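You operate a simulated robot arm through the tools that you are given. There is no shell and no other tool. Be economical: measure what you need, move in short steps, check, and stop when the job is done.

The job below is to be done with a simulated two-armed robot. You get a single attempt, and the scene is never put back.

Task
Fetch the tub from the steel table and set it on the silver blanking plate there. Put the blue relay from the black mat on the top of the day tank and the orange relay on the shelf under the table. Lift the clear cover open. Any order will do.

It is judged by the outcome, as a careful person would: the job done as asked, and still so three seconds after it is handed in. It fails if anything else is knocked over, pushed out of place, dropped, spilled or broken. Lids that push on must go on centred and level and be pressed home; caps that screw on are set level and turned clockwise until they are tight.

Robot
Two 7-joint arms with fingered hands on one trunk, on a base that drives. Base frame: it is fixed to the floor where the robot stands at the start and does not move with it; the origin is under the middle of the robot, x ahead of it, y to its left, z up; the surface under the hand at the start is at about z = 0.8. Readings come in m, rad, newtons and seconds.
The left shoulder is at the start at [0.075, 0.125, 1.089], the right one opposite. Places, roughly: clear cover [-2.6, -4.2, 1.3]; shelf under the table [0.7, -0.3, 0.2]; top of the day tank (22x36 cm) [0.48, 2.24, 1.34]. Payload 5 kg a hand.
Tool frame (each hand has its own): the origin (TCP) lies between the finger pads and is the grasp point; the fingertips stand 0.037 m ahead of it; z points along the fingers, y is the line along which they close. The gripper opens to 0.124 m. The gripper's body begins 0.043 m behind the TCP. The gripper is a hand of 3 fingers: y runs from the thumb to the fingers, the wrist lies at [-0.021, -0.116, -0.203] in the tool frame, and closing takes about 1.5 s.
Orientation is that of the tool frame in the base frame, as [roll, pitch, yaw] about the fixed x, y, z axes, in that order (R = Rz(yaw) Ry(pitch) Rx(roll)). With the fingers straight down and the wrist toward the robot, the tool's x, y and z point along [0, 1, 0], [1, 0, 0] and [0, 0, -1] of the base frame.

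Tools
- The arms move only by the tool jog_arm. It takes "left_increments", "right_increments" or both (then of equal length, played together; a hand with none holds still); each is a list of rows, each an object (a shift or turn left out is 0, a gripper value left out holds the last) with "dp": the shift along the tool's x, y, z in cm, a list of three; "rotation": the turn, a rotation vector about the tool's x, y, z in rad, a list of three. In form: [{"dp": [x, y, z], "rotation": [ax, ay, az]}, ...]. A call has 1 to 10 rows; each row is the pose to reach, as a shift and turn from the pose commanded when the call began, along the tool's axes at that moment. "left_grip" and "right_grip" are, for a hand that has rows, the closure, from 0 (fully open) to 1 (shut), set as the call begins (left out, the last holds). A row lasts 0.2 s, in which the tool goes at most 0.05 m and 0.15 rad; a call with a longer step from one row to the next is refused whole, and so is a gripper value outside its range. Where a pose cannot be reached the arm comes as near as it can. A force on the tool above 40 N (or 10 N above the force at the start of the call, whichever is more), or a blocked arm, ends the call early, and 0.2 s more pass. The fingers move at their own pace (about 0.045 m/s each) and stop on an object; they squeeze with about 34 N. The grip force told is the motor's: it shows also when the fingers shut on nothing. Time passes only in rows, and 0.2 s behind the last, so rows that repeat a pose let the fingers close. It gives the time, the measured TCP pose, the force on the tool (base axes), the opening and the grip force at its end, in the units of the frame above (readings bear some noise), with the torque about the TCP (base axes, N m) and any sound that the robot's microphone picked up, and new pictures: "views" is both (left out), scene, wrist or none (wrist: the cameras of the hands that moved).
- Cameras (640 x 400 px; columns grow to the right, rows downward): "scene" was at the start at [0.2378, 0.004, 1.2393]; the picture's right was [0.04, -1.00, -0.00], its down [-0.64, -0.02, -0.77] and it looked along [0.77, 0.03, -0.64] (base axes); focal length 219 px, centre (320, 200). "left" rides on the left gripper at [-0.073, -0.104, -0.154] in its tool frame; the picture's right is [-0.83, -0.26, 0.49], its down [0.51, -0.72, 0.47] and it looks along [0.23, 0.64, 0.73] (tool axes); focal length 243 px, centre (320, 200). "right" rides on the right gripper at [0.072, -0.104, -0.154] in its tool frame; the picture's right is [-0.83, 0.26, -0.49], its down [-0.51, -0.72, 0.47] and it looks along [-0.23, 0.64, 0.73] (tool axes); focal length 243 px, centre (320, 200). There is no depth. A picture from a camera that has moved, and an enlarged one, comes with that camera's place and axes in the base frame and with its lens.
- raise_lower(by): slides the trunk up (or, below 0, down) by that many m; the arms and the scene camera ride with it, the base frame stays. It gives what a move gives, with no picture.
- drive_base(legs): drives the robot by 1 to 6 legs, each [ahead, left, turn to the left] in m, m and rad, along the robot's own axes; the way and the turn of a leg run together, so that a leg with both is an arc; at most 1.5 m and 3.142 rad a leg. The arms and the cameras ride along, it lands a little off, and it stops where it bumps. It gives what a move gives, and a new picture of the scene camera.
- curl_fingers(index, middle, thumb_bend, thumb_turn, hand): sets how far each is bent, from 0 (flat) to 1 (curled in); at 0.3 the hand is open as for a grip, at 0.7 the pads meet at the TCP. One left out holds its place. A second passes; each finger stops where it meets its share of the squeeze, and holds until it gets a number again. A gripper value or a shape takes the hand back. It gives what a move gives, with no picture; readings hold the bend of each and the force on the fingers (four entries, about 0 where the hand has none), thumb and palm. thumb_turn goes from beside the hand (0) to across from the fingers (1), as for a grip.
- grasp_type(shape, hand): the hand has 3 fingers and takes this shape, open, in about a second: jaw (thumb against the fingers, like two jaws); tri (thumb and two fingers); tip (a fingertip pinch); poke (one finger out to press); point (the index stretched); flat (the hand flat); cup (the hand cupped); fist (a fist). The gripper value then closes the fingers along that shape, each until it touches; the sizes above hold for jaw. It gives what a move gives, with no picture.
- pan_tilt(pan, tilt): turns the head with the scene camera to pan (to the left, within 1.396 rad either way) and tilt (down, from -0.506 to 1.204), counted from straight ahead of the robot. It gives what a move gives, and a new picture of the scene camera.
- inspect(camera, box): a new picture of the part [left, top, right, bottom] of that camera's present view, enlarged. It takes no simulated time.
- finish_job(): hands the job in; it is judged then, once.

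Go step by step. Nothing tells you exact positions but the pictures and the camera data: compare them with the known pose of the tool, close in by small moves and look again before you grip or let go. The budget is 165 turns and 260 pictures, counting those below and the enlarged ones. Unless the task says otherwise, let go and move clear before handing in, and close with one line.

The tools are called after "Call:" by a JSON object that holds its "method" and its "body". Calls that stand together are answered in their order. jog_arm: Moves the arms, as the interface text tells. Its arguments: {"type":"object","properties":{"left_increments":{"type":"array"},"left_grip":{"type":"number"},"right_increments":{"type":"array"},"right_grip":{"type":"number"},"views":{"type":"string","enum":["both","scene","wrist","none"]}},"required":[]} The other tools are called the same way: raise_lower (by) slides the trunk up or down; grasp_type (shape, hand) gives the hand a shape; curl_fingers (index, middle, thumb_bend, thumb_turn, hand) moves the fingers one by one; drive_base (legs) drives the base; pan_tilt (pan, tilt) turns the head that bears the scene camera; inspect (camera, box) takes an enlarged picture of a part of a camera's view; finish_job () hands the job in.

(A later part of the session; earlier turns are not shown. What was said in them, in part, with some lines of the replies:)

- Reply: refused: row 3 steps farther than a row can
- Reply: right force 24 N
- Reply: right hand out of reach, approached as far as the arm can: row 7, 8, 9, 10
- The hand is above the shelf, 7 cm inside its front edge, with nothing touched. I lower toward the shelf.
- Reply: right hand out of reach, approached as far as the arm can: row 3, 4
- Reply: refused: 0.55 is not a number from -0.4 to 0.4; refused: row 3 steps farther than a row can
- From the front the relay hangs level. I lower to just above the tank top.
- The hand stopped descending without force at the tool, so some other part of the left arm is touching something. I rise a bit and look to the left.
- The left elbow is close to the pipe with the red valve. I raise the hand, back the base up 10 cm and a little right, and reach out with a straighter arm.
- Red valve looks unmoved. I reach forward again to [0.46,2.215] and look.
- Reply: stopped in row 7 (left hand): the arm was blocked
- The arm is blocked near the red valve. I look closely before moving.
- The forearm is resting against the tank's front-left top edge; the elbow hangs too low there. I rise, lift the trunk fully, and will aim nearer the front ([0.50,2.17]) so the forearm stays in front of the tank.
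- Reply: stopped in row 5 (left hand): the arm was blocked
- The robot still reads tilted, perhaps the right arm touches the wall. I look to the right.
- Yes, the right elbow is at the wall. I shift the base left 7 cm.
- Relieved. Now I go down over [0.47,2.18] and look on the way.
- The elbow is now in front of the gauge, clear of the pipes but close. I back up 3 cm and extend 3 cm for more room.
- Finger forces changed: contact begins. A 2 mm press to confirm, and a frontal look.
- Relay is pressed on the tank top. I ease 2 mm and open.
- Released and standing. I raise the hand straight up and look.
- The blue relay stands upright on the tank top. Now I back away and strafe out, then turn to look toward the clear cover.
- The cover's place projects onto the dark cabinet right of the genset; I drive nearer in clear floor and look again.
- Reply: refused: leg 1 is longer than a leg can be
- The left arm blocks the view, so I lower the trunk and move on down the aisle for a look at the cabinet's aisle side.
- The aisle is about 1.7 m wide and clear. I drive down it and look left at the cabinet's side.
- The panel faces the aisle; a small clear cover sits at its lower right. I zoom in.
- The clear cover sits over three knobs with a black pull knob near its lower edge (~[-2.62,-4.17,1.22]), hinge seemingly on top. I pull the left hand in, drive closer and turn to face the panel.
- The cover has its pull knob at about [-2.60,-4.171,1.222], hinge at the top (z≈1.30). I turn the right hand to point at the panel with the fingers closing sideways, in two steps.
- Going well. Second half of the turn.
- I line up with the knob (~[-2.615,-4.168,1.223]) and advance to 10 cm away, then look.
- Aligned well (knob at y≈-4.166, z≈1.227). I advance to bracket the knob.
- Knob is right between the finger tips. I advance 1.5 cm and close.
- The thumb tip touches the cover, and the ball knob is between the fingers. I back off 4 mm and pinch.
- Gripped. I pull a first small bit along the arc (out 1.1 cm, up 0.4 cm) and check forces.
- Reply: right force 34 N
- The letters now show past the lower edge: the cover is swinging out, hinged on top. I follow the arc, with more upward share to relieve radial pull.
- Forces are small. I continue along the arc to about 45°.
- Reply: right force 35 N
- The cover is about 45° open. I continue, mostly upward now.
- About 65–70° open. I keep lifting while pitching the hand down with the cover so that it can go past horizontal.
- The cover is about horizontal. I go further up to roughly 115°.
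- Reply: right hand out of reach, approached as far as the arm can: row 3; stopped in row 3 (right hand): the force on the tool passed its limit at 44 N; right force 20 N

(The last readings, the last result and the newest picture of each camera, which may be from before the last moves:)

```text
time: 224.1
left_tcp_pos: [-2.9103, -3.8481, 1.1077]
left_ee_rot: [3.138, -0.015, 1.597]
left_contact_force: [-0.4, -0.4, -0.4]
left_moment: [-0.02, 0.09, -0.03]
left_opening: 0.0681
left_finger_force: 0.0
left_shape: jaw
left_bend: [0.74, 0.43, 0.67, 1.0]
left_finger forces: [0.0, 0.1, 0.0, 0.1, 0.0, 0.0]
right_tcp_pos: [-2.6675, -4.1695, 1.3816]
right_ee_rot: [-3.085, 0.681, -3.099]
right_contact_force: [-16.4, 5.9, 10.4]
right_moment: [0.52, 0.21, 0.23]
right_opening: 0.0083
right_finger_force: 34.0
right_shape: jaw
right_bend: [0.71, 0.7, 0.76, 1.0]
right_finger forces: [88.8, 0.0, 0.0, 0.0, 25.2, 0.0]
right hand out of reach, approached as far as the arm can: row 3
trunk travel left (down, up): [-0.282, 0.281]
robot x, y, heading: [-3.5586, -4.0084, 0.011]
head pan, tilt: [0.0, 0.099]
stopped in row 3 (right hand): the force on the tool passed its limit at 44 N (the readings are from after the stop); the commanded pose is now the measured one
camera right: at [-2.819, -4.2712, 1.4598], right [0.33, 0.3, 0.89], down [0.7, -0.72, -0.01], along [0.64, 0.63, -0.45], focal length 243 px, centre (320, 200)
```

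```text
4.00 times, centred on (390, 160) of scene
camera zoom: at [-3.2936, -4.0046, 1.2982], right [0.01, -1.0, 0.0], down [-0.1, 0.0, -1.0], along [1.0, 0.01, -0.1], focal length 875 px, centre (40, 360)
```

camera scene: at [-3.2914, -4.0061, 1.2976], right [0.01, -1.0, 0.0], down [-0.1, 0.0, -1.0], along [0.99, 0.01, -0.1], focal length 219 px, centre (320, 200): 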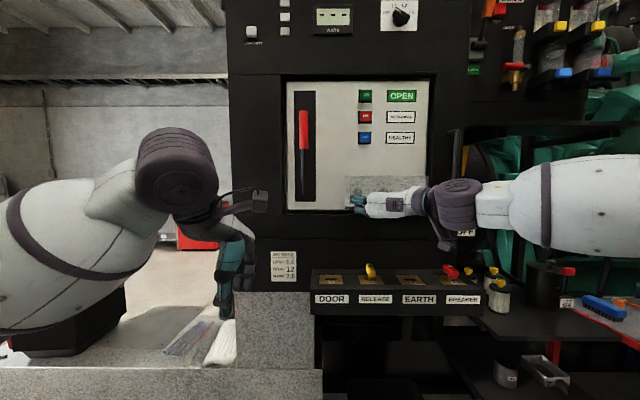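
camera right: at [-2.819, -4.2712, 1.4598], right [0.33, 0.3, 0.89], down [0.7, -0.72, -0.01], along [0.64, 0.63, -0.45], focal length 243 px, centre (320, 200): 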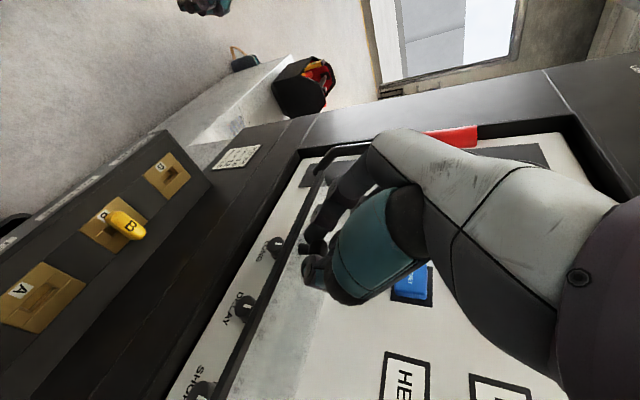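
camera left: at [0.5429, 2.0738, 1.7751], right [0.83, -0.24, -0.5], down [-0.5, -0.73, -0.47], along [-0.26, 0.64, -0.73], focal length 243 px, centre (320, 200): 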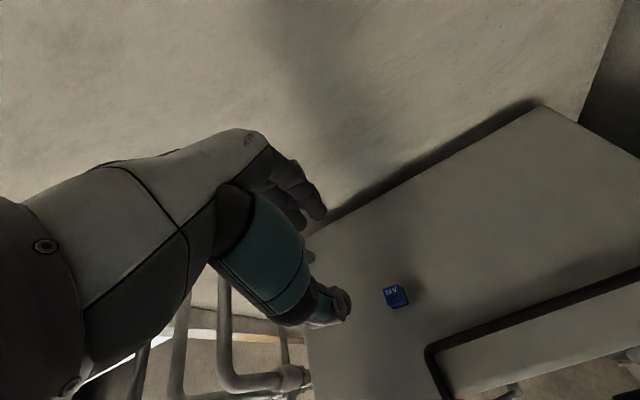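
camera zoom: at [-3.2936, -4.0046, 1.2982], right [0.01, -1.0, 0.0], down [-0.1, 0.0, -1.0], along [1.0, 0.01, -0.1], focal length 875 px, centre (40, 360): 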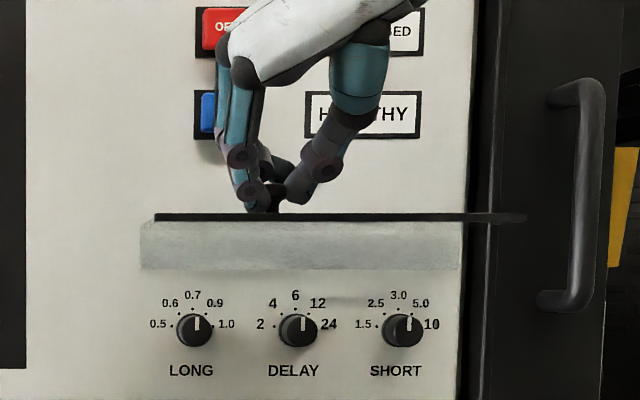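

The cover is ~110° open and seems at its stop. I release slowly and watch whether it stays.

Call:
{"method": "jog_arm", "body": {"right_increments": [{"dp": [0, 0, 0]}, {"dp": [0, 0, 0]}, {"dp": [0, 0, 0]}, {"dp": [0, 0, 0]}], "right_grip": 0.6, "views": "wrist"}}

Call:
{"method": "inspect", "body": {"camera": "scene", "box": [320, 110, 460, 210]}}

```text
time: 225.1
left_tcp_pos: [-2.9068, -3.8496, 1.1071]
left_ee_rot: [3.14, -0.013, 1.598]
left_contact_force: [0.6, 0.6, -1.0]
left_moment: [0.02, 0.0, 0.01]
left_opening: 0.0678
left_finger_force: 0.0
left_shape: jaw
left_bend: [0.74, 0.43, 0.67, 1.0]
left_finger forces: [0.0, 0.0, 0.1, 0.0, 0.1, 0.0]
right_tcp_pos: [-2.6645, -4.1733, 1.3772]
right_ee_rot: [-3.083, 0.677, -3.099]
right_contact_force: [0.1, 0.1, 0.5]
right_moment: [-0.01, 0.01, -0.03]
right_opening: 0.049
right_finger_force: 0.1
right_shape: jaw
right_bend: [0.74, 0.49, 0.72, 1.0]
right_finger forces: [0.0, 0.1, 0.0, 0.1, 0.0, 0.0]
trunk travel left (down, up): [-0.282, 0.281]
robot x, y, heading: [-3.5582, -4.0087, 0.008]
head pan, tilt: [0.0, 0.099]
camera right: at [-2.8144, -4.2738, 1.4554], right [0.34, 0.31, 0.89], down [0.69, -0.72, -0.01], along [0.64, 0.62, -0.45], focal length 243 px, centre (320, 200)
```

right: 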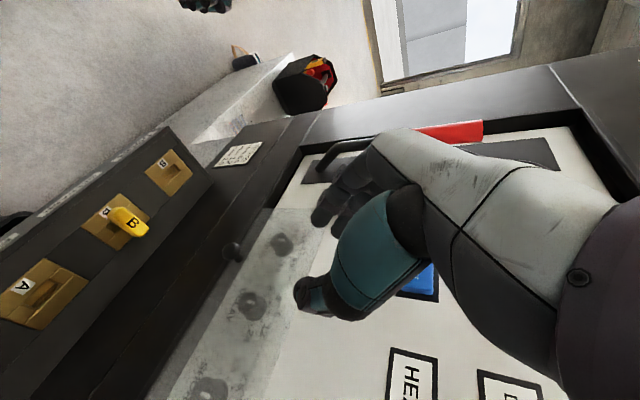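

```text
4.00 times, centred on (390, 160) of scene
camera zoom: at [-3.2911, -4.0059, 1.2975], right [0.01, -1.0, 0.0], down [-0.1, 0.0, -0.99], along [0.99, 0.01, -0.1], focal length 875 px, centre (40, 360)
```

zoom: 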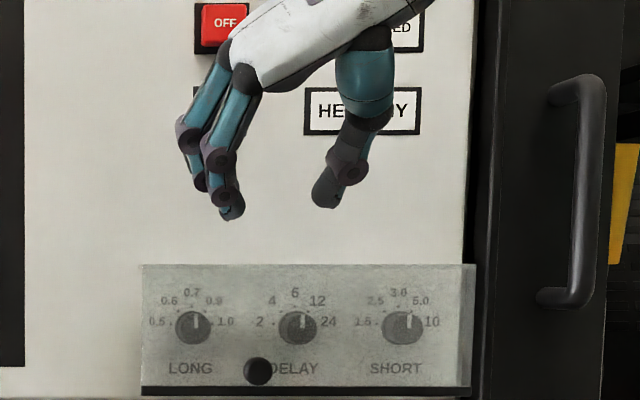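

The cover fell shut again, so it must be taken past vertical. Plan: the left hand pinches the knob and lifts, then the right hand pushes the inner face from below on over the top. First I retreat and level the right hand.

Call:
{"method": "jog_arm", "body": {"right_increments": [{"dp": [0, 0, -4]}, {"dp": [0, 0, -8], "rotation": [0, -0.14, 0]}, {"dp": [-1, 0, -12], "rotation": [0, -0.28, 0]}, {"dp": [1, 0, -16], "rotation": [0, -0.42, 0]}, {"dp": [4, 0, -18], "rotation": [0, -0.56, 0]}, {"dp": [8, 0, -19], "rotation": [0, -0.7, 0]}, {"dp": [12, 0, -20], "rotation": [0, -0.84, 0]}, {"dp": [16, 0, -20], "rotation": [0, -0.894, 0]}], "views": "scene"}}

```text
time: 226.9
left_tcp_pos: [-2.9076, -3.8503, 1.1078]
left_ee_rot: [3.137, -0.014, 1.6]
left_contact_force: [-0.5, -0.6, 0.6]
left_moment: [0.04, -0.01, 0.02]
left_opening: 0.0677
left_finger_force: 0.0
left_shape: jaw
left_bend: [0.74, 0.43, 0.67, 1.0]
left_finger forces: [0.1, 0.0, 0.1, 0.0, 0.0, 0.0]
right_tcp_pos: [-2.9163, -4.1721, 1.4312]
right_ee_rot: [-1.468, 1.526, -1.465]
right_contact_force: [-0.4, -0.1, -0.6]
right_moment: [0.01, 0.0, -0.02]
right_opening: 0.0493
right_finger_force: 0.2
right_shape: jaw
right_bend: [0.74, 0.49, 0.72, 1.0]
right_finger forces: [0.0, 0.1, 0.0, 0.0, 0.0, 0.0]
trunk travel left (down, up): [-0.282, 0.281]
robot x, y, heading: [-3.558, -4.0103, 0.013]
head pan, tilt: [0.0, 0.099]
camera scene: at [-3.2921, -4.0066, 1.2978], right [0.01, -1.0, 0.0], down [-0.1, 0.0, -1.0], along [1.0, 0.01, -0.1], focal length 219 px, centre (320, 200)
```

scene: 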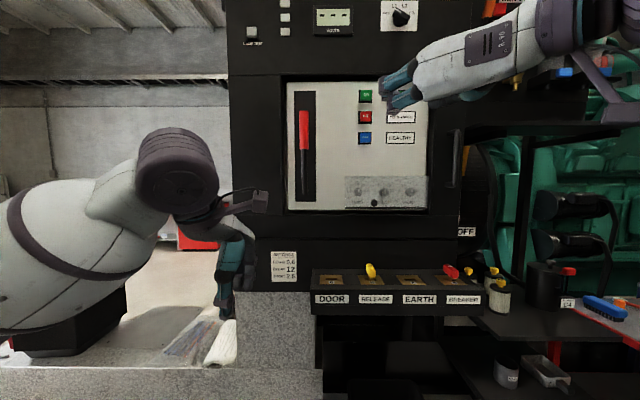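

I raise and turn the left hand forward (mirrored), in two calls, moving it clear of the DOOR/EARTH shelf.

Call:
{"method": "jog_arm", "body": {"left_increments": [{"dp": [0, -1, -2], "rotation": [-0.086, 0.086, 0.086]}, {"dp": [0, -2, -4], "rotation": [-0.172, 0.172, 0.172]}, {"dp": [0, -3, -6], "rotation": [-0.258, 0.258, 0.258]}, {"dp": [0, -4, -8], "rotation": [-0.344, 0.344, 0.344]}, {"dp": [0, -4, -10], "rotation": [-0.43, 0.43, 0.43]}, {"dp": [0, -4, -12], "rotation": [-0.516, 0.516, 0.516]}, {"dp": [0, -4, -12], "rotation": [-0.602, 0.602, 0.602]}], "left_grip": 0.5, "views": "none"}}

Call:
{"method": "jog_arm", "body": {"left_increments": [{"rotation": [-0.086, 0.086, 0.086]}, {"rotation": [-0.172, 0.172, 0.172]}, {"rotation": [-0.258, 0.258, 0.258]}, {"rotation": [-0.344, 0.344, 0.344]}, {"rotation": [-0.43, 0.43, 0.43]}, {"rotation": [-0.516, 0.516, 0.516]}, {"rotation": [-0.602, 0.602, 0.602]}, {"rotation": [-0.607, 0.607, 0.607]}]}}

```text
time: 228.5
left_tcp_pos: [-2.9472, -3.8506, 1.2268]
left_ee_rot: [2.684, -0.74, 1.13]
left_contact_force: [0.6, 0.8, 0.5]
left_moment: [-0.02, -0.03, 0.0]
left_opening: 0.0625
left_finger_force: 0.1
left_shape: jaw
left_bend: [0.74, 0.45, 0.69, 1.0]
left_finger forces: [0.0, 0.0, 0.0, 0.0, 0.1, 0.0]
right_tcp_pos: [-2.9141, -4.1682, 1.4316]
right_ee_rot: [-1.559, 1.525, -1.555]
right_contact_force: [-0.1, -0.2, -0.5]
right_moment: [0.02, -0.02, 0.04]
right_opening: 0.0494
right_finger_force: 0.0
right_shape: jaw
right_bend: [0.74, 0.49, 0.72, 1.0]
right_finger forces: [0.0, 0.1, 0.1, 0.0, 0.1, 0.0]
trunk travel left (down, up): [-0.282, 0.281]
robot x, y, heading: [-3.5627, -4.0135, 0.009]
head pan, tilt: [0.0, 0.099]
```

```text
time: 230.3
left_tcp_pos: [-2.9458, -3.8508, 1.2274]
left_ee_rot: [-1.38, -1.557, -1.736]
left_contact_force: [0.3, 0.7, 0.3]
left_moment: [-0.01, -0.03, 0.01]
left_opening: 0.0625
left_finger_force: 0.1
left_shape: jaw
left_bend: [0.74, 0.45, 0.69, 1.0]
left_finger forces: [0.0, 0.0, 0.0, 0.0, 0.0, 0.0]
left hand out of reach, approached as far as the arm can: row 4, 5, 6
right_tcp_pos: [-2.9137, -4.1715, 1.4311]
right_ee_rot: [-1.557, 1.523, -1.553]
right_contact_force: [-0.4, -0.7, 0.4]
right_moment: [0.0, 0.03, 0.01]
right_opening: 0.0495
right_finger_force: 0.2
right_shape: jaw
right_bend: [0.74, 0.49, 0.72, 1.0]
right_finger forces: [0.0, 0.1, 0.0, 0.0, 0.0, 0.1]
trunk travel left (down, up): [-0.282, 0.281]
robot x, y, heading: [-3.5596, -4.0151, 0.01]
head pan, tilt: [0.0, 0.099]
camera scene: at [-3.2909, -4.0061, 1.2975], right [0.01, -1.0, 0.0], down [-0.1, 0.0, -0.99], along [0.99, 0.01, -0.1], focal length 219 px, centre (320, 200)
camera left: at [-3.1018, -3.7493, 1.155], right [0.49, 0.29, -0.83], down [0.45, 0.73, 0.52], along [0.75, -0.63, 0.22], focal length 243 px, centre (320, 200)
```

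scene: 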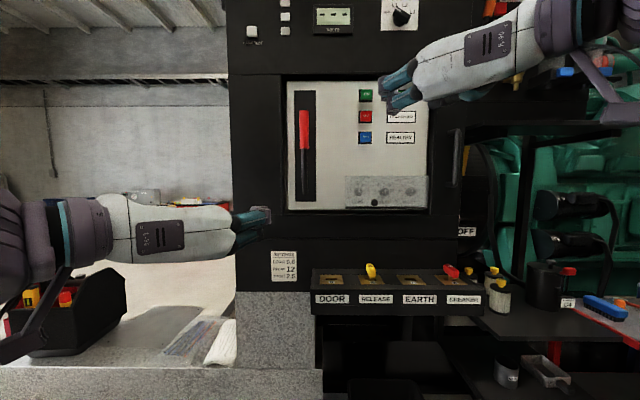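
left: 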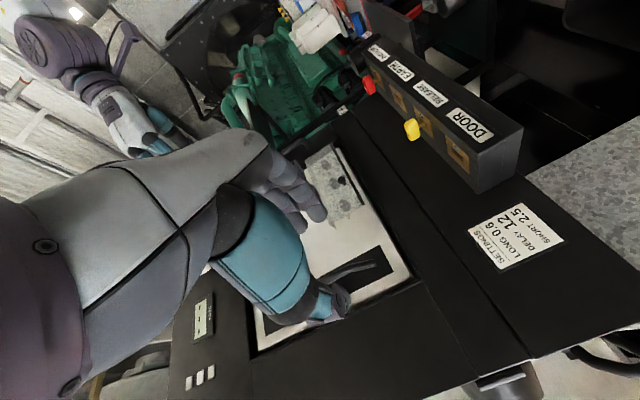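

Both hands point forward. I shift the base 24 cm right.

Call:
{"method": "drive_base", "body": {"legs": [[0, -0.24, 0]]}}

Call:
{"method": "inspect", "body": {"camera": "scene", "box": [260, 150, 400, 230]}}

```text
time: 233.0
left_tcp_pos: [-2.9432, -4.0907, 1.2282]
left_ee_rot: [-1.406, -1.555, -1.709]
left_contact_force: [-0.2, 1.3, 0.1]
left_moment: [0.02, 0.04, 0.02]
left_opening: 0.0627
left_finger_force: 0.1
left_shape: jaw
left_bend: [0.74, 0.45, 0.69, 1.0]
left_finger forces: [0.0, 0.0, 0.0, 0.1, 0.0, 0.0]
right_tcp_pos: [-2.9113, -4.4095, 1.4311]
right_ee_rot: [-1.543, 1.524, -1.537]
right_contact_force: [0.4, -0.6, -0.5]
right_moment: [-0.02, -0.01, 0.0]
right_opening: 0.0495
right_finger_force: 0.0
right_shape: jaw
right_bend: [0.74, 0.49, 0.72, 1.0]
right_finger forces: [0.1, 0.0, 0.0, 0.1, 0.0, 0.0]
trunk travel left (down, up): [-0.282, 0.281]
robot x, y, heading: [-3.5573, -4.2489, 0.014]
head pan, tilt: [0.0, 0.099]
camera scene: at [-3.2886, -4.245, 1.2975], right [0.01, -1.0, 0.0], down [-0.1, 0.0, -1.0], along [0.99, 0.01, -0.1], focal length 219 px, centre (320, 200)
```

scene: 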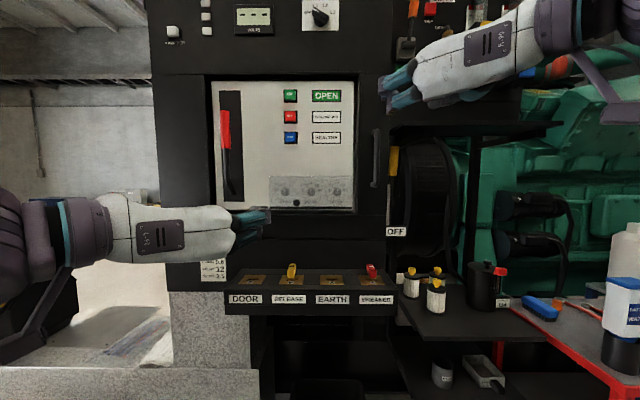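

```text
4.57 times, centred on (330, 190) of scene
camera zoom: at [-3.2886, -4.245, 1.2975], right [0.01, -1.0, 0.0], down [-0.1, 0.0, -1.0], along [0.99, 0.01, -0.1], focal length 1000 px, centre (274, 246)
```

zoom: 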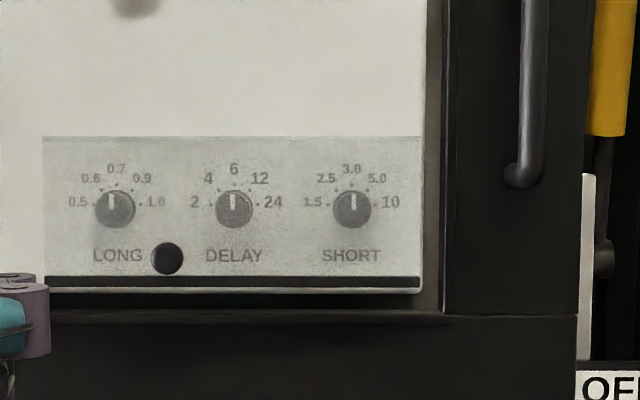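

I bring the left hand in front of the knob, and the right hand down to z≈1.22 at y≈-4.31, closed, still back from the panel.

Call:
{"method": "jog_arm", "body": {"left_increments": [{"dp": [0, 2, 3]}, {"dp": [0, 4, 6]}, {"dp": [0, 6, 9]}, {"dp": [0, 7.5, 12]}, {"dp": [0, 7.5, 15.5]}, {"dp": [0, 7.5, 19]}, {"dp": [0, 7.5, 21.5]}, {"dp": [0, 7.5, 21.5]}], "right_increments": [{"dp": [3, 1.5, 0]}, {"dp": [6, 3, 0]}, {"dp": [9, 4.5, 0]}, {"dp": [12, 6, 0]}, {"dp": [15, 7.5, 0]}, {"dp": [18, 9, 0]}, {"dp": [20.5, 10, 0]}, {"dp": [20.5, 10, 0]}], "right_grip": 1, "left_grip": 0.5, "views": "scene"}}

Call:
{"method": "inspect", "body": {"camera": "left", "box": [220, 140, 440, 360]}}

```text
time: 234.8
left_tcp_pos: [-2.7271, -4.159, 1.2292]
left_ee_rot: [-1.303, -1.557, -1.812]
left_contact_force: [-0.3, -0.2, 0.2]
left_moment: [0.01, 0.02, -0.01]
left_opening: 0.0621
left_finger_force: 0.0
left_shape: jaw
left_bend: [0.74, 0.45, 0.69, 1.0]
left_finger forces: [0.0, 0.0, 0.1, 0.0, 0.1, 0.0]
right_tcp_pos: [-2.9121, -4.3196, 1.2237]
right_ee_rot: [-1.45, 1.524, -1.445]
right_contact_force: [-0.4, -0.8, 0.3]
right_moment: [-0.02, 0.03, 0.0]
right_opening: 0.0
right_finger_force: 34.4
right_shape: jaw
right_bend: [0.7, 0.7, 0.56, 1.0]
right_finger forces: [0.1, 0.1, 0.0, 0.1, 0.0, 0.0]
trunk travel left (down, up): [-0.282, 0.281]
robot x, y, heading: [-3.5602, -4.2509, 0.008]
head pan, tilt: [0.0, 0.099]
camera scene: at [-3.29, -4.245, 1.2979], right [0.01, -1.0, 0.0], down [-0.1, 0.0, -1.0], along [1.0, 0.01, -0.1], focal length 219 px, centre (320, 200)
```

scene: 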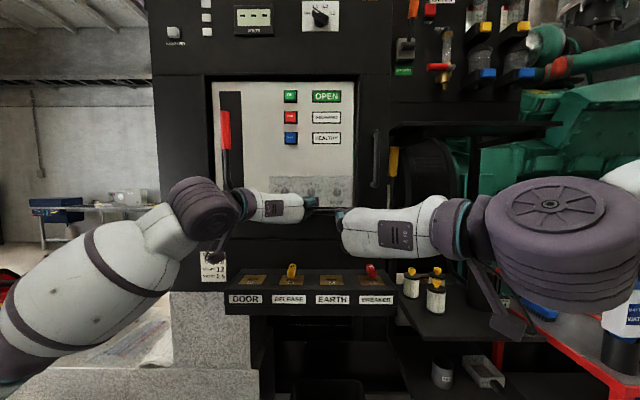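

```text
1.82 times, centred on (330, 250) of left
camera zoom: at [-2.8839, -4.0582, 1.1555], right [0.49, 0.29, -0.83], down [0.45, 0.73, 0.52], along [0.75, -0.62, 0.23], focal length 441 px, centre (302, 109)
```

zoom: 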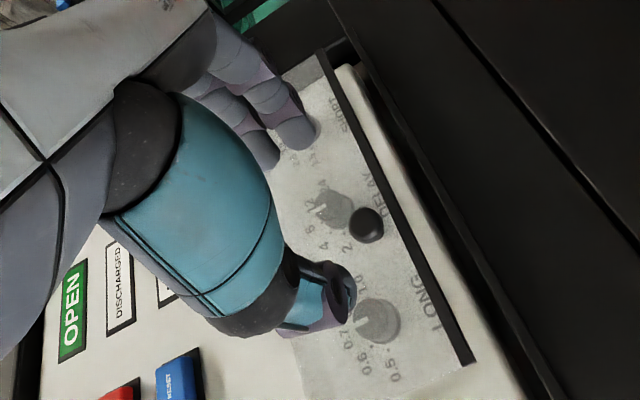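

I correct 1 cm toward the knob and advance to bracket it.

Call:
{"method": "jog_arm", "body": {"left_increments": [{"dp": [-0.2, 1.1, 2]}, {"dp": [-0.2, 1.1, 5]}, {"dp": [-0.2, 1.1, 7.2]}, {"dp": [-0.2, 1.1, 8.1]}, {"dp": [-0.2, 1.1, 8.1]}], "views": "none"}}

Call:
{"method": "inspect", "body": {"camera": "left", "box": [240, 140, 400, 340]}}

```text
time: 236.0
left_tcp_pos: [-2.6442, -4.1688, 1.2261]
left_ee_rot: [-1.448, -1.558, -1.668]
left_contact_force: [-0.6, -0.9, -0.6]
left_moment: [-0.05, -0.02, -0.01]
left_opening: 0.0627
left_finger_force: 0.0
left_shape: jaw
left_bend: [0.74, 0.45, 0.69, 1.0]
left_finger forces: [0.2, 0.0, 0.1, 0.0, 0.0, 0.0]
right_tcp_pos: [-2.9114, -4.3197, 1.2215]
right_ee_rot: [-1.537, 1.524, -1.532]
right_contact_force: [-0.5, 0.3, 0.3]
right_moment: [-0.01, 0.01, -0.02]
right_opening: 0.0002
right_finger_force: 34.1
right_shape: jaw
right_bend: [0.7, 0.7, 0.56, 1.0]
right_finger forces: [0.1, 0.0, 0.0, 0.1, 0.0, 0.1]
trunk travel left (down, up): [-0.282, 0.281]
robot x, y, heading: [-3.5566, -4.2545, 0.011]
head pan, tilt: [0.0, 0.099]
```

```text
2.00 times, centred on (320, 240) of left
camera zoom: at [-2.8006, -4.0669, 1.1523], right [0.49, 0.29, -0.83], down [0.45, 0.73, 0.52], along [0.75, -0.62, 0.22], focal length 485 px, centre (320, 120)
```

zoom: 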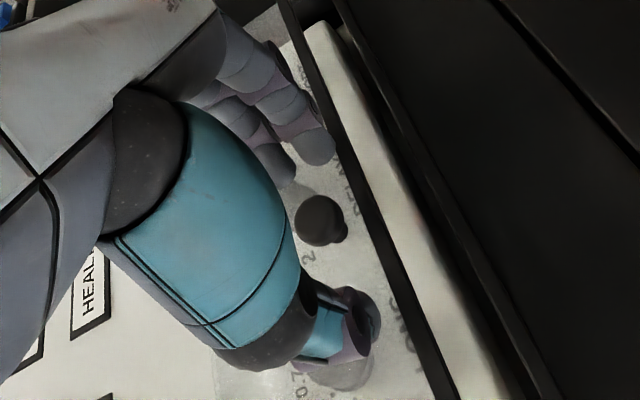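

The ball knob is well between thumb and fingers; I pinch it.

Call:
{"method": "jog_arm", "body": {"left_increments": [{"dp": [0, 0, 0]}, {"dp": [0, 0, 0]}, {"dp": [0, 0, 0]}, {"dp": [0, 0, 0]}, {"dp": [0, 0, 0]}, {"dp": [0, 0, 0]}, {"dp": [0, 0, 0]}], "left_grip": 1, "views": "none"}}

Call:
{"method": "inspect", "body": {"camera": "left", "box": [240, 140, 400, 340]}}

```text
time: 237.6
left_tcp_pos: [-2.6452, -4.1683, 1.2252]
left_ee_rot: [-1.505, -1.558, -1.609]
left_contact_force: [4.3, 3.3, 6.5]
left_moment: [-0.05, -0.12, 0.12]
left_opening: 0.0105
left_finger_force: 34.0
left_shape: jaw
left_bend: [0.72, 0.7, 0.74, 1.0]
left_finger forces: [16.3, 8.9, 0.1, 0.0, 29.7, 0.0]
right_tcp_pos: [-2.9117, -4.3205, 1.2219]
right_ee_rot: [-1.5, 1.522, -1.495]
right_contact_force: [0.0, -0.1, 0.6]
right_moment: [0.0, 0.02, 0.0]
right_opening: 0.0
right_finger_force: 34.2
right_shape: jaw
right_bend: [0.7, 0.7, 0.56, 1.0]
right_finger forces: [0.1, 0.0, 0.1, 0.0, 0.0, 0.0]
trunk travel left (down, up): [-0.282, 0.281]
robot x, y, heading: [-3.5574, -4.2515, 0.008]
head pan, tilt: [0.0, 0.099]
```

```text
2.00 times, centred on (320, 240) of left
camera zoom: at [-2.8008, -4.0663, 1.1528], right [0.49, 0.29, -0.83], down [0.45, 0.73, 0.52], along [0.75, -0.62, 0.23], focal length 485 px, centre (320, 120)
```

zoom: 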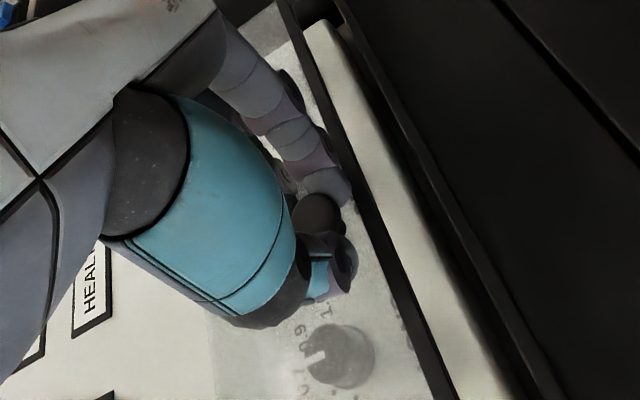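

Call:
{"method": "jog_arm", "body": {"left_increments": [{"dp": [0.5, 0, -0.9]}, {"dp": [1.3, 0, -1.8]}, {"dp": [2.1, 0, -2.6]}, {"dp": [3.0, 0, -3.3]}, {"dp": [4.0, 0, -3.9]}, {"dp": [5.2, 0, -4.4]}, {"dp": [6.4, 0, -4.6]}, {"dp": [7.8, 0, -4.7]}, {"dp": [7.8, 0, -4.7]}], "views": "none"}}

Call:
{"method": "inspect", "body": {"camera": "scene", "box": [240, 120, 380, 220]}}

```text
time: 239.6
left_tcp_pos: [-2.6939, -4.1691, 1.3042]
left_ee_rot: [-1.466, -1.558, -1.649]
left_contact_force: [-10.7, 9.5, -1.6]
left_moment: [0.0, 0.18, 0.31]
left_opening: 0.0098
left_finger_force: 34.0
left_shape: jaw
left_bend: [0.73, 0.71, 0.74, 1.0]
left_finger forces: [35.4, 5.3, 0.1, 0.1, 31.9, 0.0]
right_tcp_pos: [-2.9134, -4.3178, 1.2224]
right_ee_rot: [-1.499, 1.521, -1.495]
right_contact_force: [-0.1, 0.3, -1.7]
right_moment: [0.01, -0.02, 0.01]
right_opening: 0.0
right_finger_force: 33.8
right_shape: jaw
right_bend: [0.7, 0.7, 0.56, 1.0]
right_finger forces: [0.0, 0.0, 0.1, 0.0, 0.0, 0.1]
trunk travel left (down, up): [-0.282, 0.281]
robot x, y, heading: [-3.5574, -4.249, 0.009]
head pan, tilt: [0.0, 0.099]
```

```text
4.00 times, centred on (310, 170) of scene
camera zoom: at [-3.2903, -4.2435, 1.2979], right [0.01, -1.0, 0.0], down [-0.1, 0.0, -1.0], along [1.0, 0.01, -0.1], focal length 875 px, centre (360, 320)
```

zoom: 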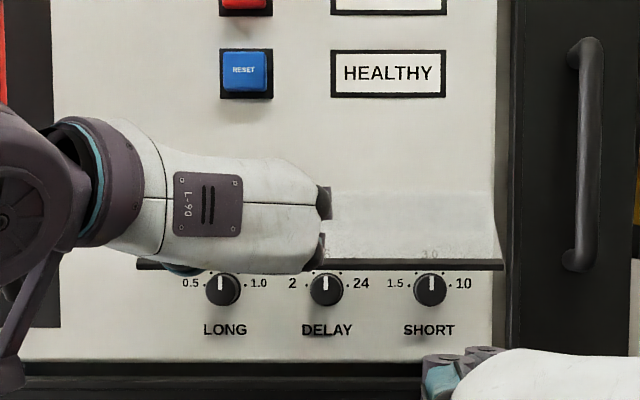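

Worked just as before. Now past horizontal with the hand pitching.

Call:
{"method": "jog_arm", "body": {"left_increments": [{"dp": [1.2, 0, -0.3], "rotation": [0, -0.14, 0]}, {"dp": [2.4, 0, -0.2], "rotation": [0, -0.28, 0]}, {"dp": [3.7, 0, 0.1], "rotation": [0, -0.42, 0]}, {"dp": [5.2, 0, 0.7], "rotation": [0, -0.56, 0]}, {"dp": [5.2, 0, 0.7], "rotation": [0, -0.56, 0]}], "views": "none"}}

Call:
{"method": "inspect", "body": {"camera": "scene", "box": [240, 120, 400, 220]}}

```text
time: 240.8
left_tcp_pos: [-2.6842, -4.1683, 1.3542]
left_ee_rot: [-3.118, -1.011, 0.006]
left_contact_force: [4.1, 11.6, 1.4]
left_moment: [0.31, -0.37, 0.23]
left_opening: 0.0095
left_finger_force: 33.8
left_shape: jaw
left_bend: [0.72, 0.72, 0.74, 1.0]
left_finger forces: [34.6, 22.8, 0.1, 0.0, 27.3, 0.0]
right_tcp_pos: [-2.9111, -4.3181, 1.2217]
right_ee_rot: [-1.535, 1.523, -1.529]
right_contact_force: [-0.6, 0.2, 0.8]
right_moment: [0.01, -0.01, 0.01]
right_opening: 0.0002
right_finger_force: 34.2
right_shape: jaw
right_bend: [0.7, 0.7, 0.56, 1.0]
right_finger forces: [0.0, 0.0, 0.0, 0.1, 0.1, 0.0]
trunk travel left (down, up): [-0.282, 0.281]
robot x, y, heading: [-3.5575, -4.2488, 0.008]
head pan, tilt: [0.0, 0.099]
```

```text
4.00 times, centred on (320, 170) of scene
camera zoom: at [-3.288, -4.2432, 1.2974], right [0.01, -1.0, 0.0], down [-0.1, 0.0, -0.99], along [0.99, 0.01, -0.1], focal length 875 px, centre (320, 320)
```

zoom: 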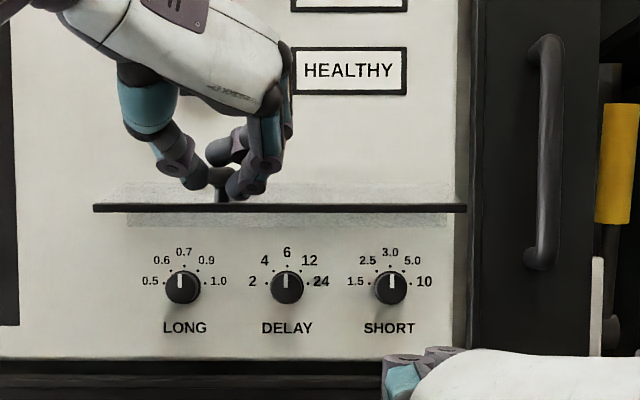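

Cover horizontal and held by the left hand. I bring the right fingertips, pitched up, beneath the right part of the cover.

Call:
{"method": "jog_arm", "body": {"right_increments": [{"dp": [0, 0, 4], "rotation": [0, -0.14, 0]}, {"dp": [0, 0, 8], "rotation": [0, -0.28, 0]}, {"dp": [0, 0, 12], "rotation": [0, -0.42, 0]}, {"dp": [0, 0, 16], "rotation": [0, -0.47, 0]}, {"dp": [-1, 0, 20], "rotation": [0, -0.47, 0]}, {"dp": [-2.5, 0, 22.5], "rotation": [0, -0.47, 0]}, {"dp": [-4, 0, 23.7], "rotation": [0, -0.47, 0]}, {"dp": [-4, 0, 23.7], "rotation": [0, -0.47, 0]}], "views": "wrist"}}

Call:
{"method": "inspect", "body": {"camera": "scene", "box": [240, 120, 400, 220]}}

```text
time: 242.6
left_tcp_pos: [-2.6831, -4.1688, 1.3546]
left_ee_rot: [-3.12, -1.01, 0.006]
left_contact_force: [2.1, 13.6, 0.8]
left_moment: [0.31, -0.24, 0.33]
left_opening: 0.0089
left_finger_force: 34.0
left_shape: jaw
left_bend: [0.72, 0.71, 0.74, 1.0]
left_finger forces: [34.1, 19.8, 0.1, 0.1, 30.9, 0.0]
right_tcp_pos: [-2.6753, -4.3151, 1.2623]
right_ee_rot: [-0.107, 1.096, -0.09]
right_contact_force: [0.7, -0.5, 0.1]
right_moment: [0.03, 0.03, 0.01]
right_opening: 0.0
right_finger_force: 33.4
right_shape: jaw
right_bend: [0.7, 0.7, 0.57, 1.0]
right_finger forces: [0.0, 0.1, 0.1, 0.0, 0.0, 0.0]
trunk travel left (down, up): [-0.282, 0.281]
robot x, y, heading: [-3.5596, -4.251, 0.007]
head pan, tilt: [0.0, 0.099]
camera right: at [-2.7768, -4.4254, 1.134], right [-0.82, 0.28, 0.5], down [0.19, -0.69, 0.7], along [0.54, 0.67, 0.51], focal length 243 px, centre (320, 200)
```

right: 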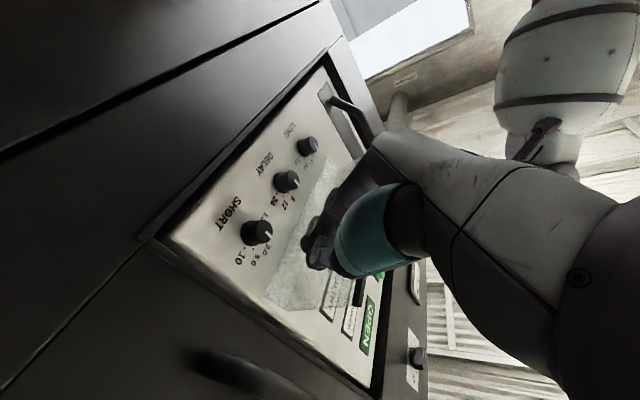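

```text
4.00 times, centred on (320, 170) of scene
camera zoom: at [-3.2883, -4.2429, 1.2975], right [0.01, -1.0, 0.0], down [-0.1, 0.0, -0.99], along [0.99, 0.01, -0.1], focal length 875 px, centre (320, 320)
```

zoom: 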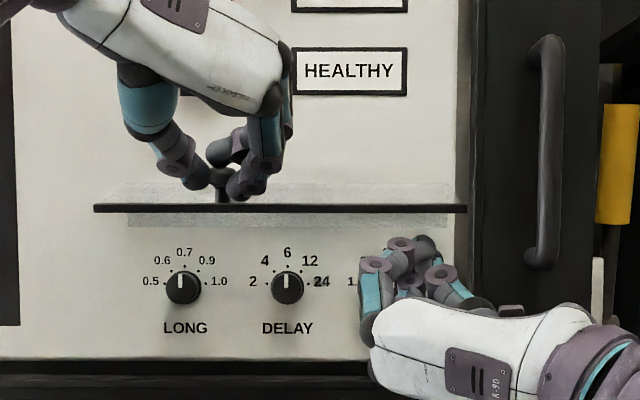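

The right fingertips are ~2 cm below the cover. I raise them to touch it.

Call:
{"method": "jog_arm", "body": {"right_increments": [{"dp": [-0.9, 0, 0.45]}, {"dp": [-1.8, 0, 0.9]}, {"dp": [-2.5, 0, 1.25]}, {"dp": [-2.5, 0, 1.25]}], "views": "none"}}

Call:
{"method": "inspect", "body": {"camera": "scene", "box": [240, 120, 400, 220]}}

```text
time: 243.6
left_tcp_pos: [-2.685, -4.1669, 1.3569]
left_ee_rot: [-3.122, -1.016, 0.01]
left_contact_force: [4.9, 12.9, 22.4]
left_moment: [0.16, -0.67, 0.25]
left_opening: 0.0085
left_finger_force: 34.3
left_shape: jaw
left_bend: [0.72, 0.71, 0.74, 1.0]
left_finger forces: [39.7, 33.5, 0.0, 0.0, 30.3, 0.0]
right_tcp_pos: [-2.6739, -4.3129, 1.2866]
right_ee_rot: [-0.114, 1.103, -0.097]
right_contact_force: [-1.9, 3.6, -26.2]
right_moment: [-0.05, 0.48, 0.09]
right_opening: 0.0002
right_finger_force: 34.0
right_shape: jaw
right_bend: [0.7, 0.7, 0.57, 1.0]
right_finger forces: [0.0, 37.5, 0.1, 0.0, 0.0, 0.0]
trunk travel left (down, up): [-0.282, 0.281]
robot x, y, heading: [-3.5572, -4.2518, 0.015]
head pan, tilt: [0.0, 0.099]
```

```text
4.00 times, centred on (320, 170) of scene
camera zoom: at [-3.2873, -4.2429, 1.2972], right [0.01, -1.0, 0.0], down [-0.1, 0.0, -0.99], along [0.99, 0.01, -0.1], focal length 875 px, centre (320, 320)
```

zoom: 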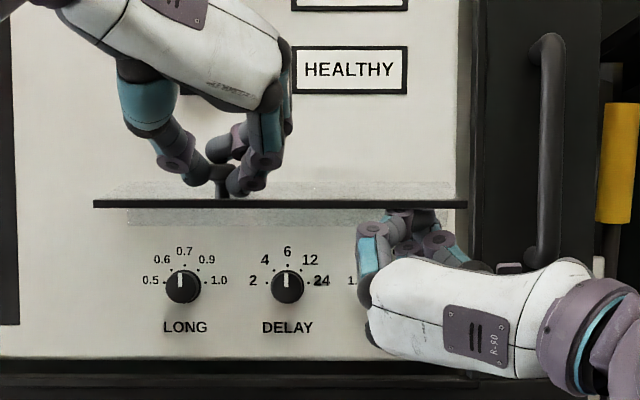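

The right fingertips carry the cover. I open the left hand and withdraw it up and back.

Call:
{"method": "jog_arm", "body": {"left_increments": [{"dp": [0, 0, 0]}, {"dp": [0, 0, 0]}, {"dp": [0, 0, 0]}, {"dp": [0, 0, 0]}], "left_grip": 0.5, "views": "none"}}

Call:
{"method": "inspect", "body": {"camera": "scene", "box": [240, 120, 400, 220]}}

```text
time: 244.6
left_tcp_pos: [-2.6833, -4.1714, 1.3567]
left_ee_rot: [-3.12, -1.011, 0.008]
left_contact_force: [-12.5, 4.9, 25.0]
left_moment: [-0.61, -0.32, -0.22]
left_opening: 0.0584
left_finger_force: 0.1
left_shape: jaw
left_bend: [0.75, 0.45, 0.69, 1.0]
left_finger forces: [27.4, 0.1, 0.0, 0.0, 0.1, 0.1]
right_tcp_pos: [-2.674, -4.3159, 1.2881]
right_ee_rot: [-0.104, 1.099, -0.087]
right_contact_force: [14.5, 3.0, -28.3]
right_moment: [-0.13, 1.21, 0.06]
right_opening: 0.0
right_finger_force: 33.7
right_shape: jaw
right_bend: [0.7, 0.7, 0.57, 1.0]
right_finger forces: [0.1, 41.6, 0.0, 0.1, 0.1, 0.1]
trunk travel left (down, up): [-0.282, 0.281]
robot x, y, heading: [-3.554, -4.2506, 0.012]
head pan, tilt: [0.0, 0.099]
```

```text
4.00 times, centred on (320, 170) of scene
camera zoom: at [-3.2879, -4.2443, 1.2974], right [0.01, -1.0, 0.0], down [-0.1, 0.0, -0.99], along [0.99, 0.01, -0.1], focal length 875 px, centre (320, 320)
```

zoom: 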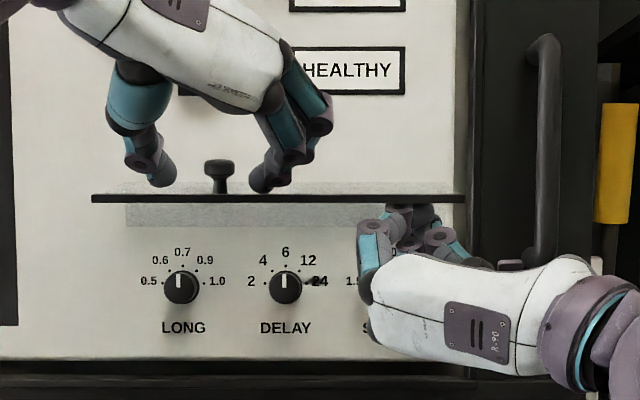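

Call:
{"method": "jog_arm", "body": {"left_increments": [{"dp": [1, 0, -3]}, {"dp": [1.5, 0, -7]}, {"dp": [2, 0, -11]}, {"dp": [2, 0, -15]}, {"dp": [2, 0, -19]}, {"dp": [2, -3, -22]}, {"dp": [2, -6, -22]}], "views": "scene"}}

Call:
{"method": "inspect", "body": {"camera": "scene", "box": [240, 120, 400, 220]}}

```text
time: 246.2
left_tcp_pos: [-2.861, -4.1172, 1.4892]
left_ee_rot: [-3.12, -1.011, 0.008]
left_contact_force: [0.8, -0.1, 0.0]
left_moment: [-0.03, 0.0, -0.06]
left_opening: 0.0617
left_finger_force: 0.0
left_shape: jaw
left_bend: [0.74, 0.45, 0.69, 1.0]
left_finger forces: [0.1, 0.1, 0.0, 0.0, 0.0, 0.0]
right_tcp_pos: [-2.6759, -4.3141, 1.2909]
right_ee_rot: [-0.105, 1.097, -0.088]
right_contact_force: [-0.2, 1.0, -0.2]
right_moment: [-0.04, 0.0, -0.06]
right_opening: 0.0001
right_finger_force: 34.0
right_shape: jaw
right_bend: [0.7, 0.7, 0.57, 1.0]
right_finger forces: [0.1, 0.1, 0.0, 0.0, 0.0, 0.1]
trunk travel left (down, up): [-0.282, 0.281]
robot x, y, heading: [-3.5619, -4.2512, 0.011]
head pan, tilt: [0.0, 0.099]
camera scene: at [-3.2881, -4.2436, 1.2974], right [0.01, -1.0, 0.0], down [-0.1, 0.0, -0.99], along [0.99, 0.01, -0.1], focal length 219 px, centre (320, 200)
```

scene: 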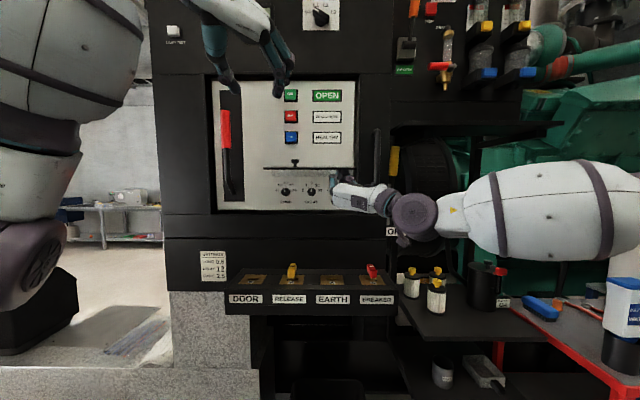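

```text
4.00 times, centred on (320, 170) of scene
camera zoom: at [-3.2881, -4.2436, 1.2974], right [0.01, -1.0, 0.0], down [-0.1, 0.0, -0.99], along [0.99, 0.01, -0.1], focal length 875 px, centre (320, 320)
```

zoom: 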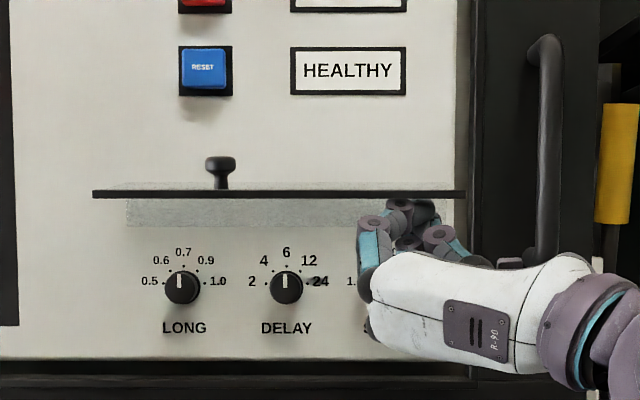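

The cover rests on the right fingertips with almost no load. I lift it further over.

Call:
{"method": "jog_arm", "body": {"right_increments": [{"dp": [-1.3, 0, 0.7]}, {"dp": [-2.7, 0, 1.4]}, {"dp": [-3.6, 0, 2.4]}, {"dp": [-4.45, 0, 3.4]}, {"dp": [-5.0, 0, 4.5]}, {"dp": [-5.5, 0, 5.6]}, {"dp": [-5.5, 0, 5.6]}], "views": "none"}}

Call:
{"method": "inspect", "body": {"camera": "scene", "box": [240, 100, 400, 220]}}

Call:
{"method": "inspect", "body": {"camera": "right", "box": [160, 80, 440, 320]}}

```text
time: 247.1
left_tcp_pos: [-2.8604, -4.1188, 1.488]
left_ee_rot: [-3.116, -1.011, 0.004]
left_contact_force: [0.0, -0.4, -0.3]
left_moment: [0.03, -0.02, 0.0]
left_opening: 0.0616
left_finger_force: 0.0
left_shape: jaw
left_bend: [0.74, 0.45, 0.69, 1.0]
left_finger forces: [0.0, 0.1, 0.0, 0.0, 0.0, 0.0]
right_tcp_pos: [-2.6694, -4.3097, 1.3184]
right_ee_rot: [-0.128, 1.116, -0.098]
right_contact_force: [0.9, 3.7, -16.6]
right_moment: [0.06, 0.38, 0.07]
right_opening: 0.0001
right_finger_force: 33.8
right_shape: jaw
right_bend: [0.7, 0.7, 0.57, 1.0]
right_finger forces: [0.1, 31.2, 0.0, 0.0, 0.1, 0.0]
trunk travel left (down, up): [-0.282, 0.281]
robot x, y, heading: [-3.5581, -4.2509, 0.015]
head pan, tilt: [0.0, 0.099]
stopped in row 4 (right hand): the force on the tool passed its limit at 47 N (the readings are from after the stop); the commanded pose is now the measured one
```

```text
3.33 times, centred on (320, 160) of scene
camera zoom: at [-3.2873, -4.2448, 1.2972], right [0.01, -1.0, 0.0], down [-0.1, 0.0, -0.99], along [0.99, 0.01, -0.1], focal length 730 px, centre (320, 333)
```

zoom: 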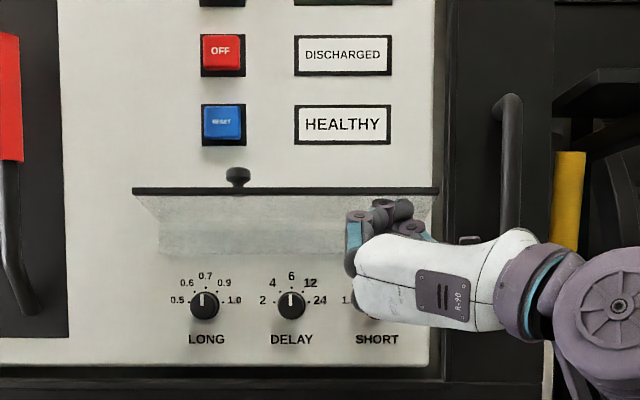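

```text
1.67 times, centred on (300, 200) of right
camera zoom: at [-2.7731, -4.4211, 1.1931], right [-0.81, 0.28, 0.52], down [0.21, -0.68, 0.7], along [0.55, 0.68, 0.49], focal length 404 px, centre (353, 200)
```

zoom: 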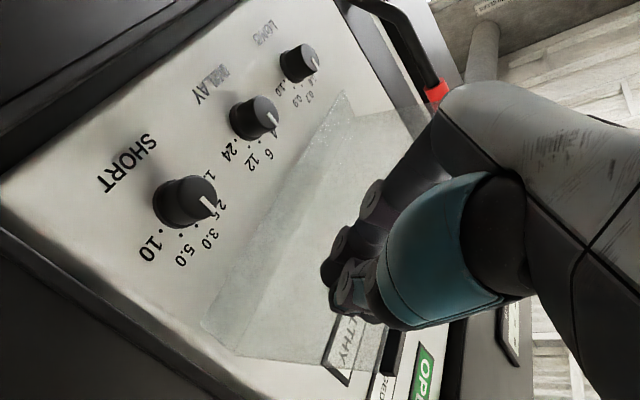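

Stopped at about 120°, which may be the cover's end stop. I lower the right hand slightly to see whether the cover stays.

Call:
{"method": "jog_arm", "body": {"right_increments": [{"dp": [0.9, 0, -0.5]}, {"dp": [1.8, 0, -0.9]}, {"dp": [1.8, 0, -0.9]}], "views": "none"}}

Call:
{"method": "inspect", "body": {"camera": "scene", "box": [240, 100, 400, 220]}}

```text
time: 247.8
left_tcp_pos: [-2.8621, -4.1177, 1.4901]
left_ee_rot: [-3.116, -1.012, 0.003]
left_contact_force: [-0.2, -0.2, -0.1]
left_moment: [0.02, -0.03, -0.01]
left_opening: 0.0616
left_finger_force: 0.1
left_shape: jaw
left_bend: [0.74, 0.45, 0.69, 1.0]
left_finger forces: [0.0, 0.0, 0.0, 0.1, 0.0, 0.0]
right_tcp_pos: [-2.6714, -4.3109, 1.3028]
right_ee_rot: [-0.121, 1.11, -0.094]
right_contact_force: [-1.2, -0.6, 0.3]
right_moment: [-0.01, 0.02, 0.01]
right_opening: 0.0
right_finger_force: 33.8
right_shape: jaw
right_bend: [0.7, 0.7, 0.57, 1.0]
right_finger forces: [0.1, 0.0, 0.0, 0.0, 0.0, 0.1]
trunk travel left (down, up): [-0.282, 0.281]
robot x, y, heading: [-3.5562, -4.253, 0.009]
head pan, tilt: [0.0, 0.099]
```

```text
3.33 times, centred on (320, 160) of scene
camera zoom: at [-3.2887, -4.2448, 1.2976], right [0.01, -1.0, 0.0], down [-0.1, 0.0, -0.99], along [0.99, 0.01, -0.1], focal length 730 px, centre (320, 333)
```

zoom: 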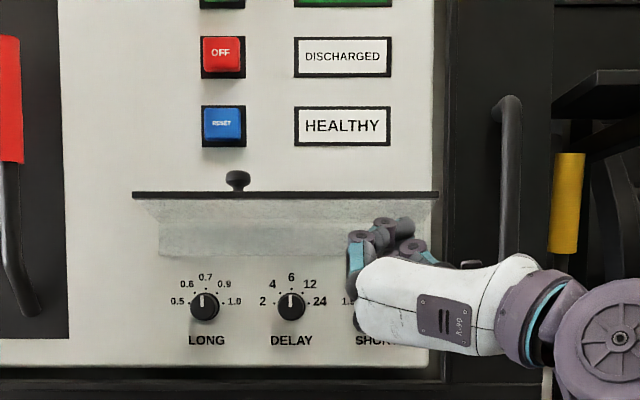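

The cover barely moved with no finger contact. I lower the hand further to be sure.

Call:
{"method": "jog_arm", "body": {"right_increments": [{"dp": [1.3, 0, -1]}, {"dp": [2.6, 0, -2.5]}, {"dp": [3.5, 0, -5]}, {"dp": [3.5, 0, -8]}, {"dp": [3.5, 0, -8]}], "views": "none"}}

Call:
{"method": "inspect", "body": {"camera": "scene", "box": [240, 100, 400, 220]}}

```text
time: 249.1
left_tcp_pos: [-2.8624, -4.1175, 1.4901]
left_ee_rot: [-3.119, -1.012, 0.008]
left_contact_force: [0.4, 0.0, -0.3]
left_moment: [0.01, 0.0, -0.01]
left_opening: 0.0618
left_finger_force: 0.2
left_shape: jaw
left_bend: [0.74, 0.45, 0.69, 1.0]
left_finger forces: [0.1, 0.1, 0.0, 0.0, 0.1, 0.0]
right_tcp_pos: [-2.7281, -4.3143, 1.2376]
right_ee_rot: [-0.126, 1.111, -0.099]
right_contact_force: [-0.5, 0.3, 0.2]
right_moment: [0.0, 0.01, 0.01]
right_opening: 0.0003
right_finger_force: 33.8
right_shape: jaw
right_bend: [0.7, 0.7, 0.57, 1.0]
right_finger forces: [0.1, 0.0, 0.0, 0.0, 0.0, 0.0]
trunk travel left (down, up): [-0.282, 0.281]
robot x, y, heading: [-3.5554, -4.2464, 0.01]
head pan, tilt: [0.0, 0.099]
```

```text
3.33 times, centred on (320, 160) of scene
camera zoom: at [-3.2884, -4.2447, 1.2975], right [0.01, -1.0, 0.0], down [-0.1, 0.0, -0.99], along [0.99, 0.01, -0.1], focal length 730 px, centre (320, 333)
```

zoom: 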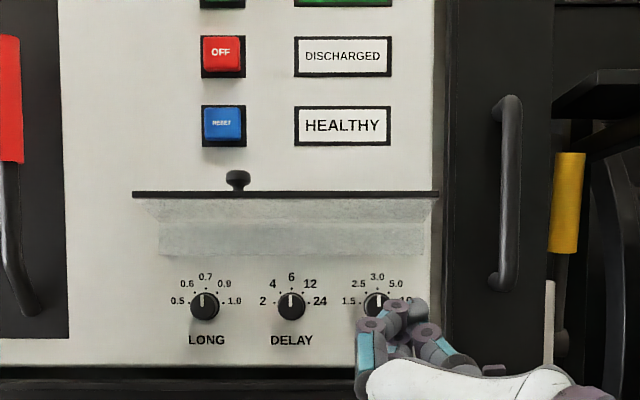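

The cover stays open by itself. I withdraw the right hand, back off, and check once more.

Call:
{"method": "jog_arm", "body": {"right_increments": [{"dp": [1, 0, -4]}, {"dp": [2, 0, -8]}, {"dp": [2, 0, -12]}, {"dp": [2, 0, -12]}], "views": "none"}}

Call:
{"method": "drive_base", "body": {"legs": [[-0.15, 0, 0]]}}

Call:
{"method": "inspect", "body": {"camera": "scene", "box": [240, 100, 400, 220]}}

```text
time: 250.1
left_tcp_pos: [-2.8614, -4.1176, 1.4896]
left_ee_rot: [-3.115, -1.013, 0.005]
left_contact_force: [-0.3, -0.1, -1.1]
left_moment: [0.0, 0.04, 0.03]
left_opening: 0.0616
left_finger_force: 0.1
left_shape: jaw
left_bend: [0.74, 0.45, 0.69, 1.0]
left_finger forces: [0.0, 0.1, 0.1, 0.1, 0.0, 0.1]
right_tcp_pos: [-2.8279, -4.3208, 1.1647]
right_ee_rot: [-0.125, 1.11, -0.098]
right_contact_force: [0.0, 0.3, 0.8]
right_moment: [0.01, -0.01, 0.03]
right_opening: 0.0
right_finger_force: 33.7
right_shape: jaw
right_bend: [0.7, 0.7, 0.57, 1.0]
right_finger forces: [0.0, 0.0, 0.0, 0.0, 0.0, 0.1]
trunk travel left (down, up): [-0.282, 0.281]
robot x, y, heading: [-3.5588, -4.2479, 0.005]
head pan, tilt: [0.0, 0.099]
```

```text
time: 251.4
left_tcp_pos: [-3.0071, -4.1206, 1.4892]
left_ee_rot: [-3.112, -1.01, 0.002]
left_contact_force: [0.6, 1.0, -0.7]
left_moment: [0.02, 0.0, -0.02]
left_opening: 0.0616
left_finger_force: 0.0
left_shape: jaw
left_bend: [0.74, 0.45, 0.69, 1.0]
left_finger forces: [0.0, 0.0, 0.0, 0.1, 0.0, 0.0]
right_tcp_pos: [-2.9732, -4.322, 1.1625]
right_ee_rot: [-0.121, 1.111, -0.093]
right_contact_force: [0.1, -0.1, 0.4]
right_moment: [0.02, 0.03, 0.0]
right_opening: 0.0
right_finger_force: 34.1
right_shape: jaw
right_bend: [0.7, 0.7, 0.57, 1.0]
right_finger forces: [0.0, 0.0, 0.0, 0.0, 0.0, 0.1]
trunk travel left (down, up): [-0.282, 0.281]
robot x, y, heading: [-3.7071, -4.2526, 0.008]
head pan, tilt: [0.0, 0.099]
camera scene: at [-3.4348, -4.2467, 1.297], right [0.01, -1.0, 0.0], down [-0.1, 0.0, -0.99], along [0.99, 0.01, -0.1], focal length 219 px, centre (320, 200)
```

scene: 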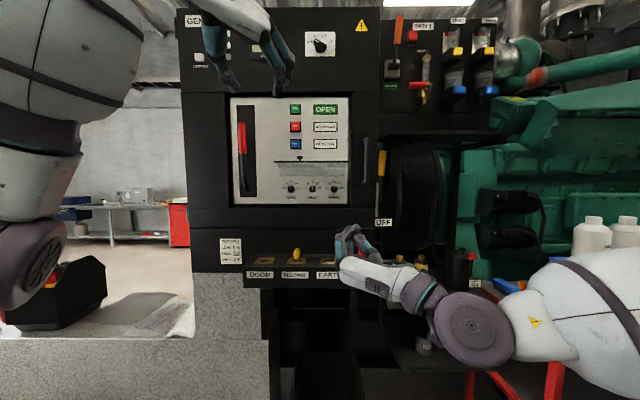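

```text
3.33 times, centred on (320, 160) of scene
camera zoom: at [-3.4348, -4.2467, 1.297], right [0.01, -1.0, 0.0], down [-0.1, 0.0, -0.99], along [0.99, 0.01, -0.1], focal length 730 px, centre (320, 333)
```

zoom: 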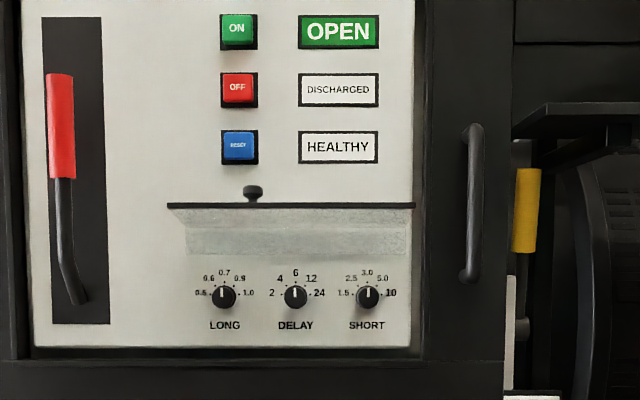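

The cover is standing open on its own, the dials are where they were, and both hands are clear. I'm handing the job in.

Call:
{"method": "finish_job", "body": {}}

```text
The job is handed in.
```

The job is handed in: the tub is on the C7 plate, the blue relay is on the day tank, the orange relay is on the shelf under the table, and the clear cover is lifted open and staying up. While placing the blue relay, my left forearm pressed against the day tank's front edge or the pipework, and my right elbow touched the wall. I saw nothing moved by either.
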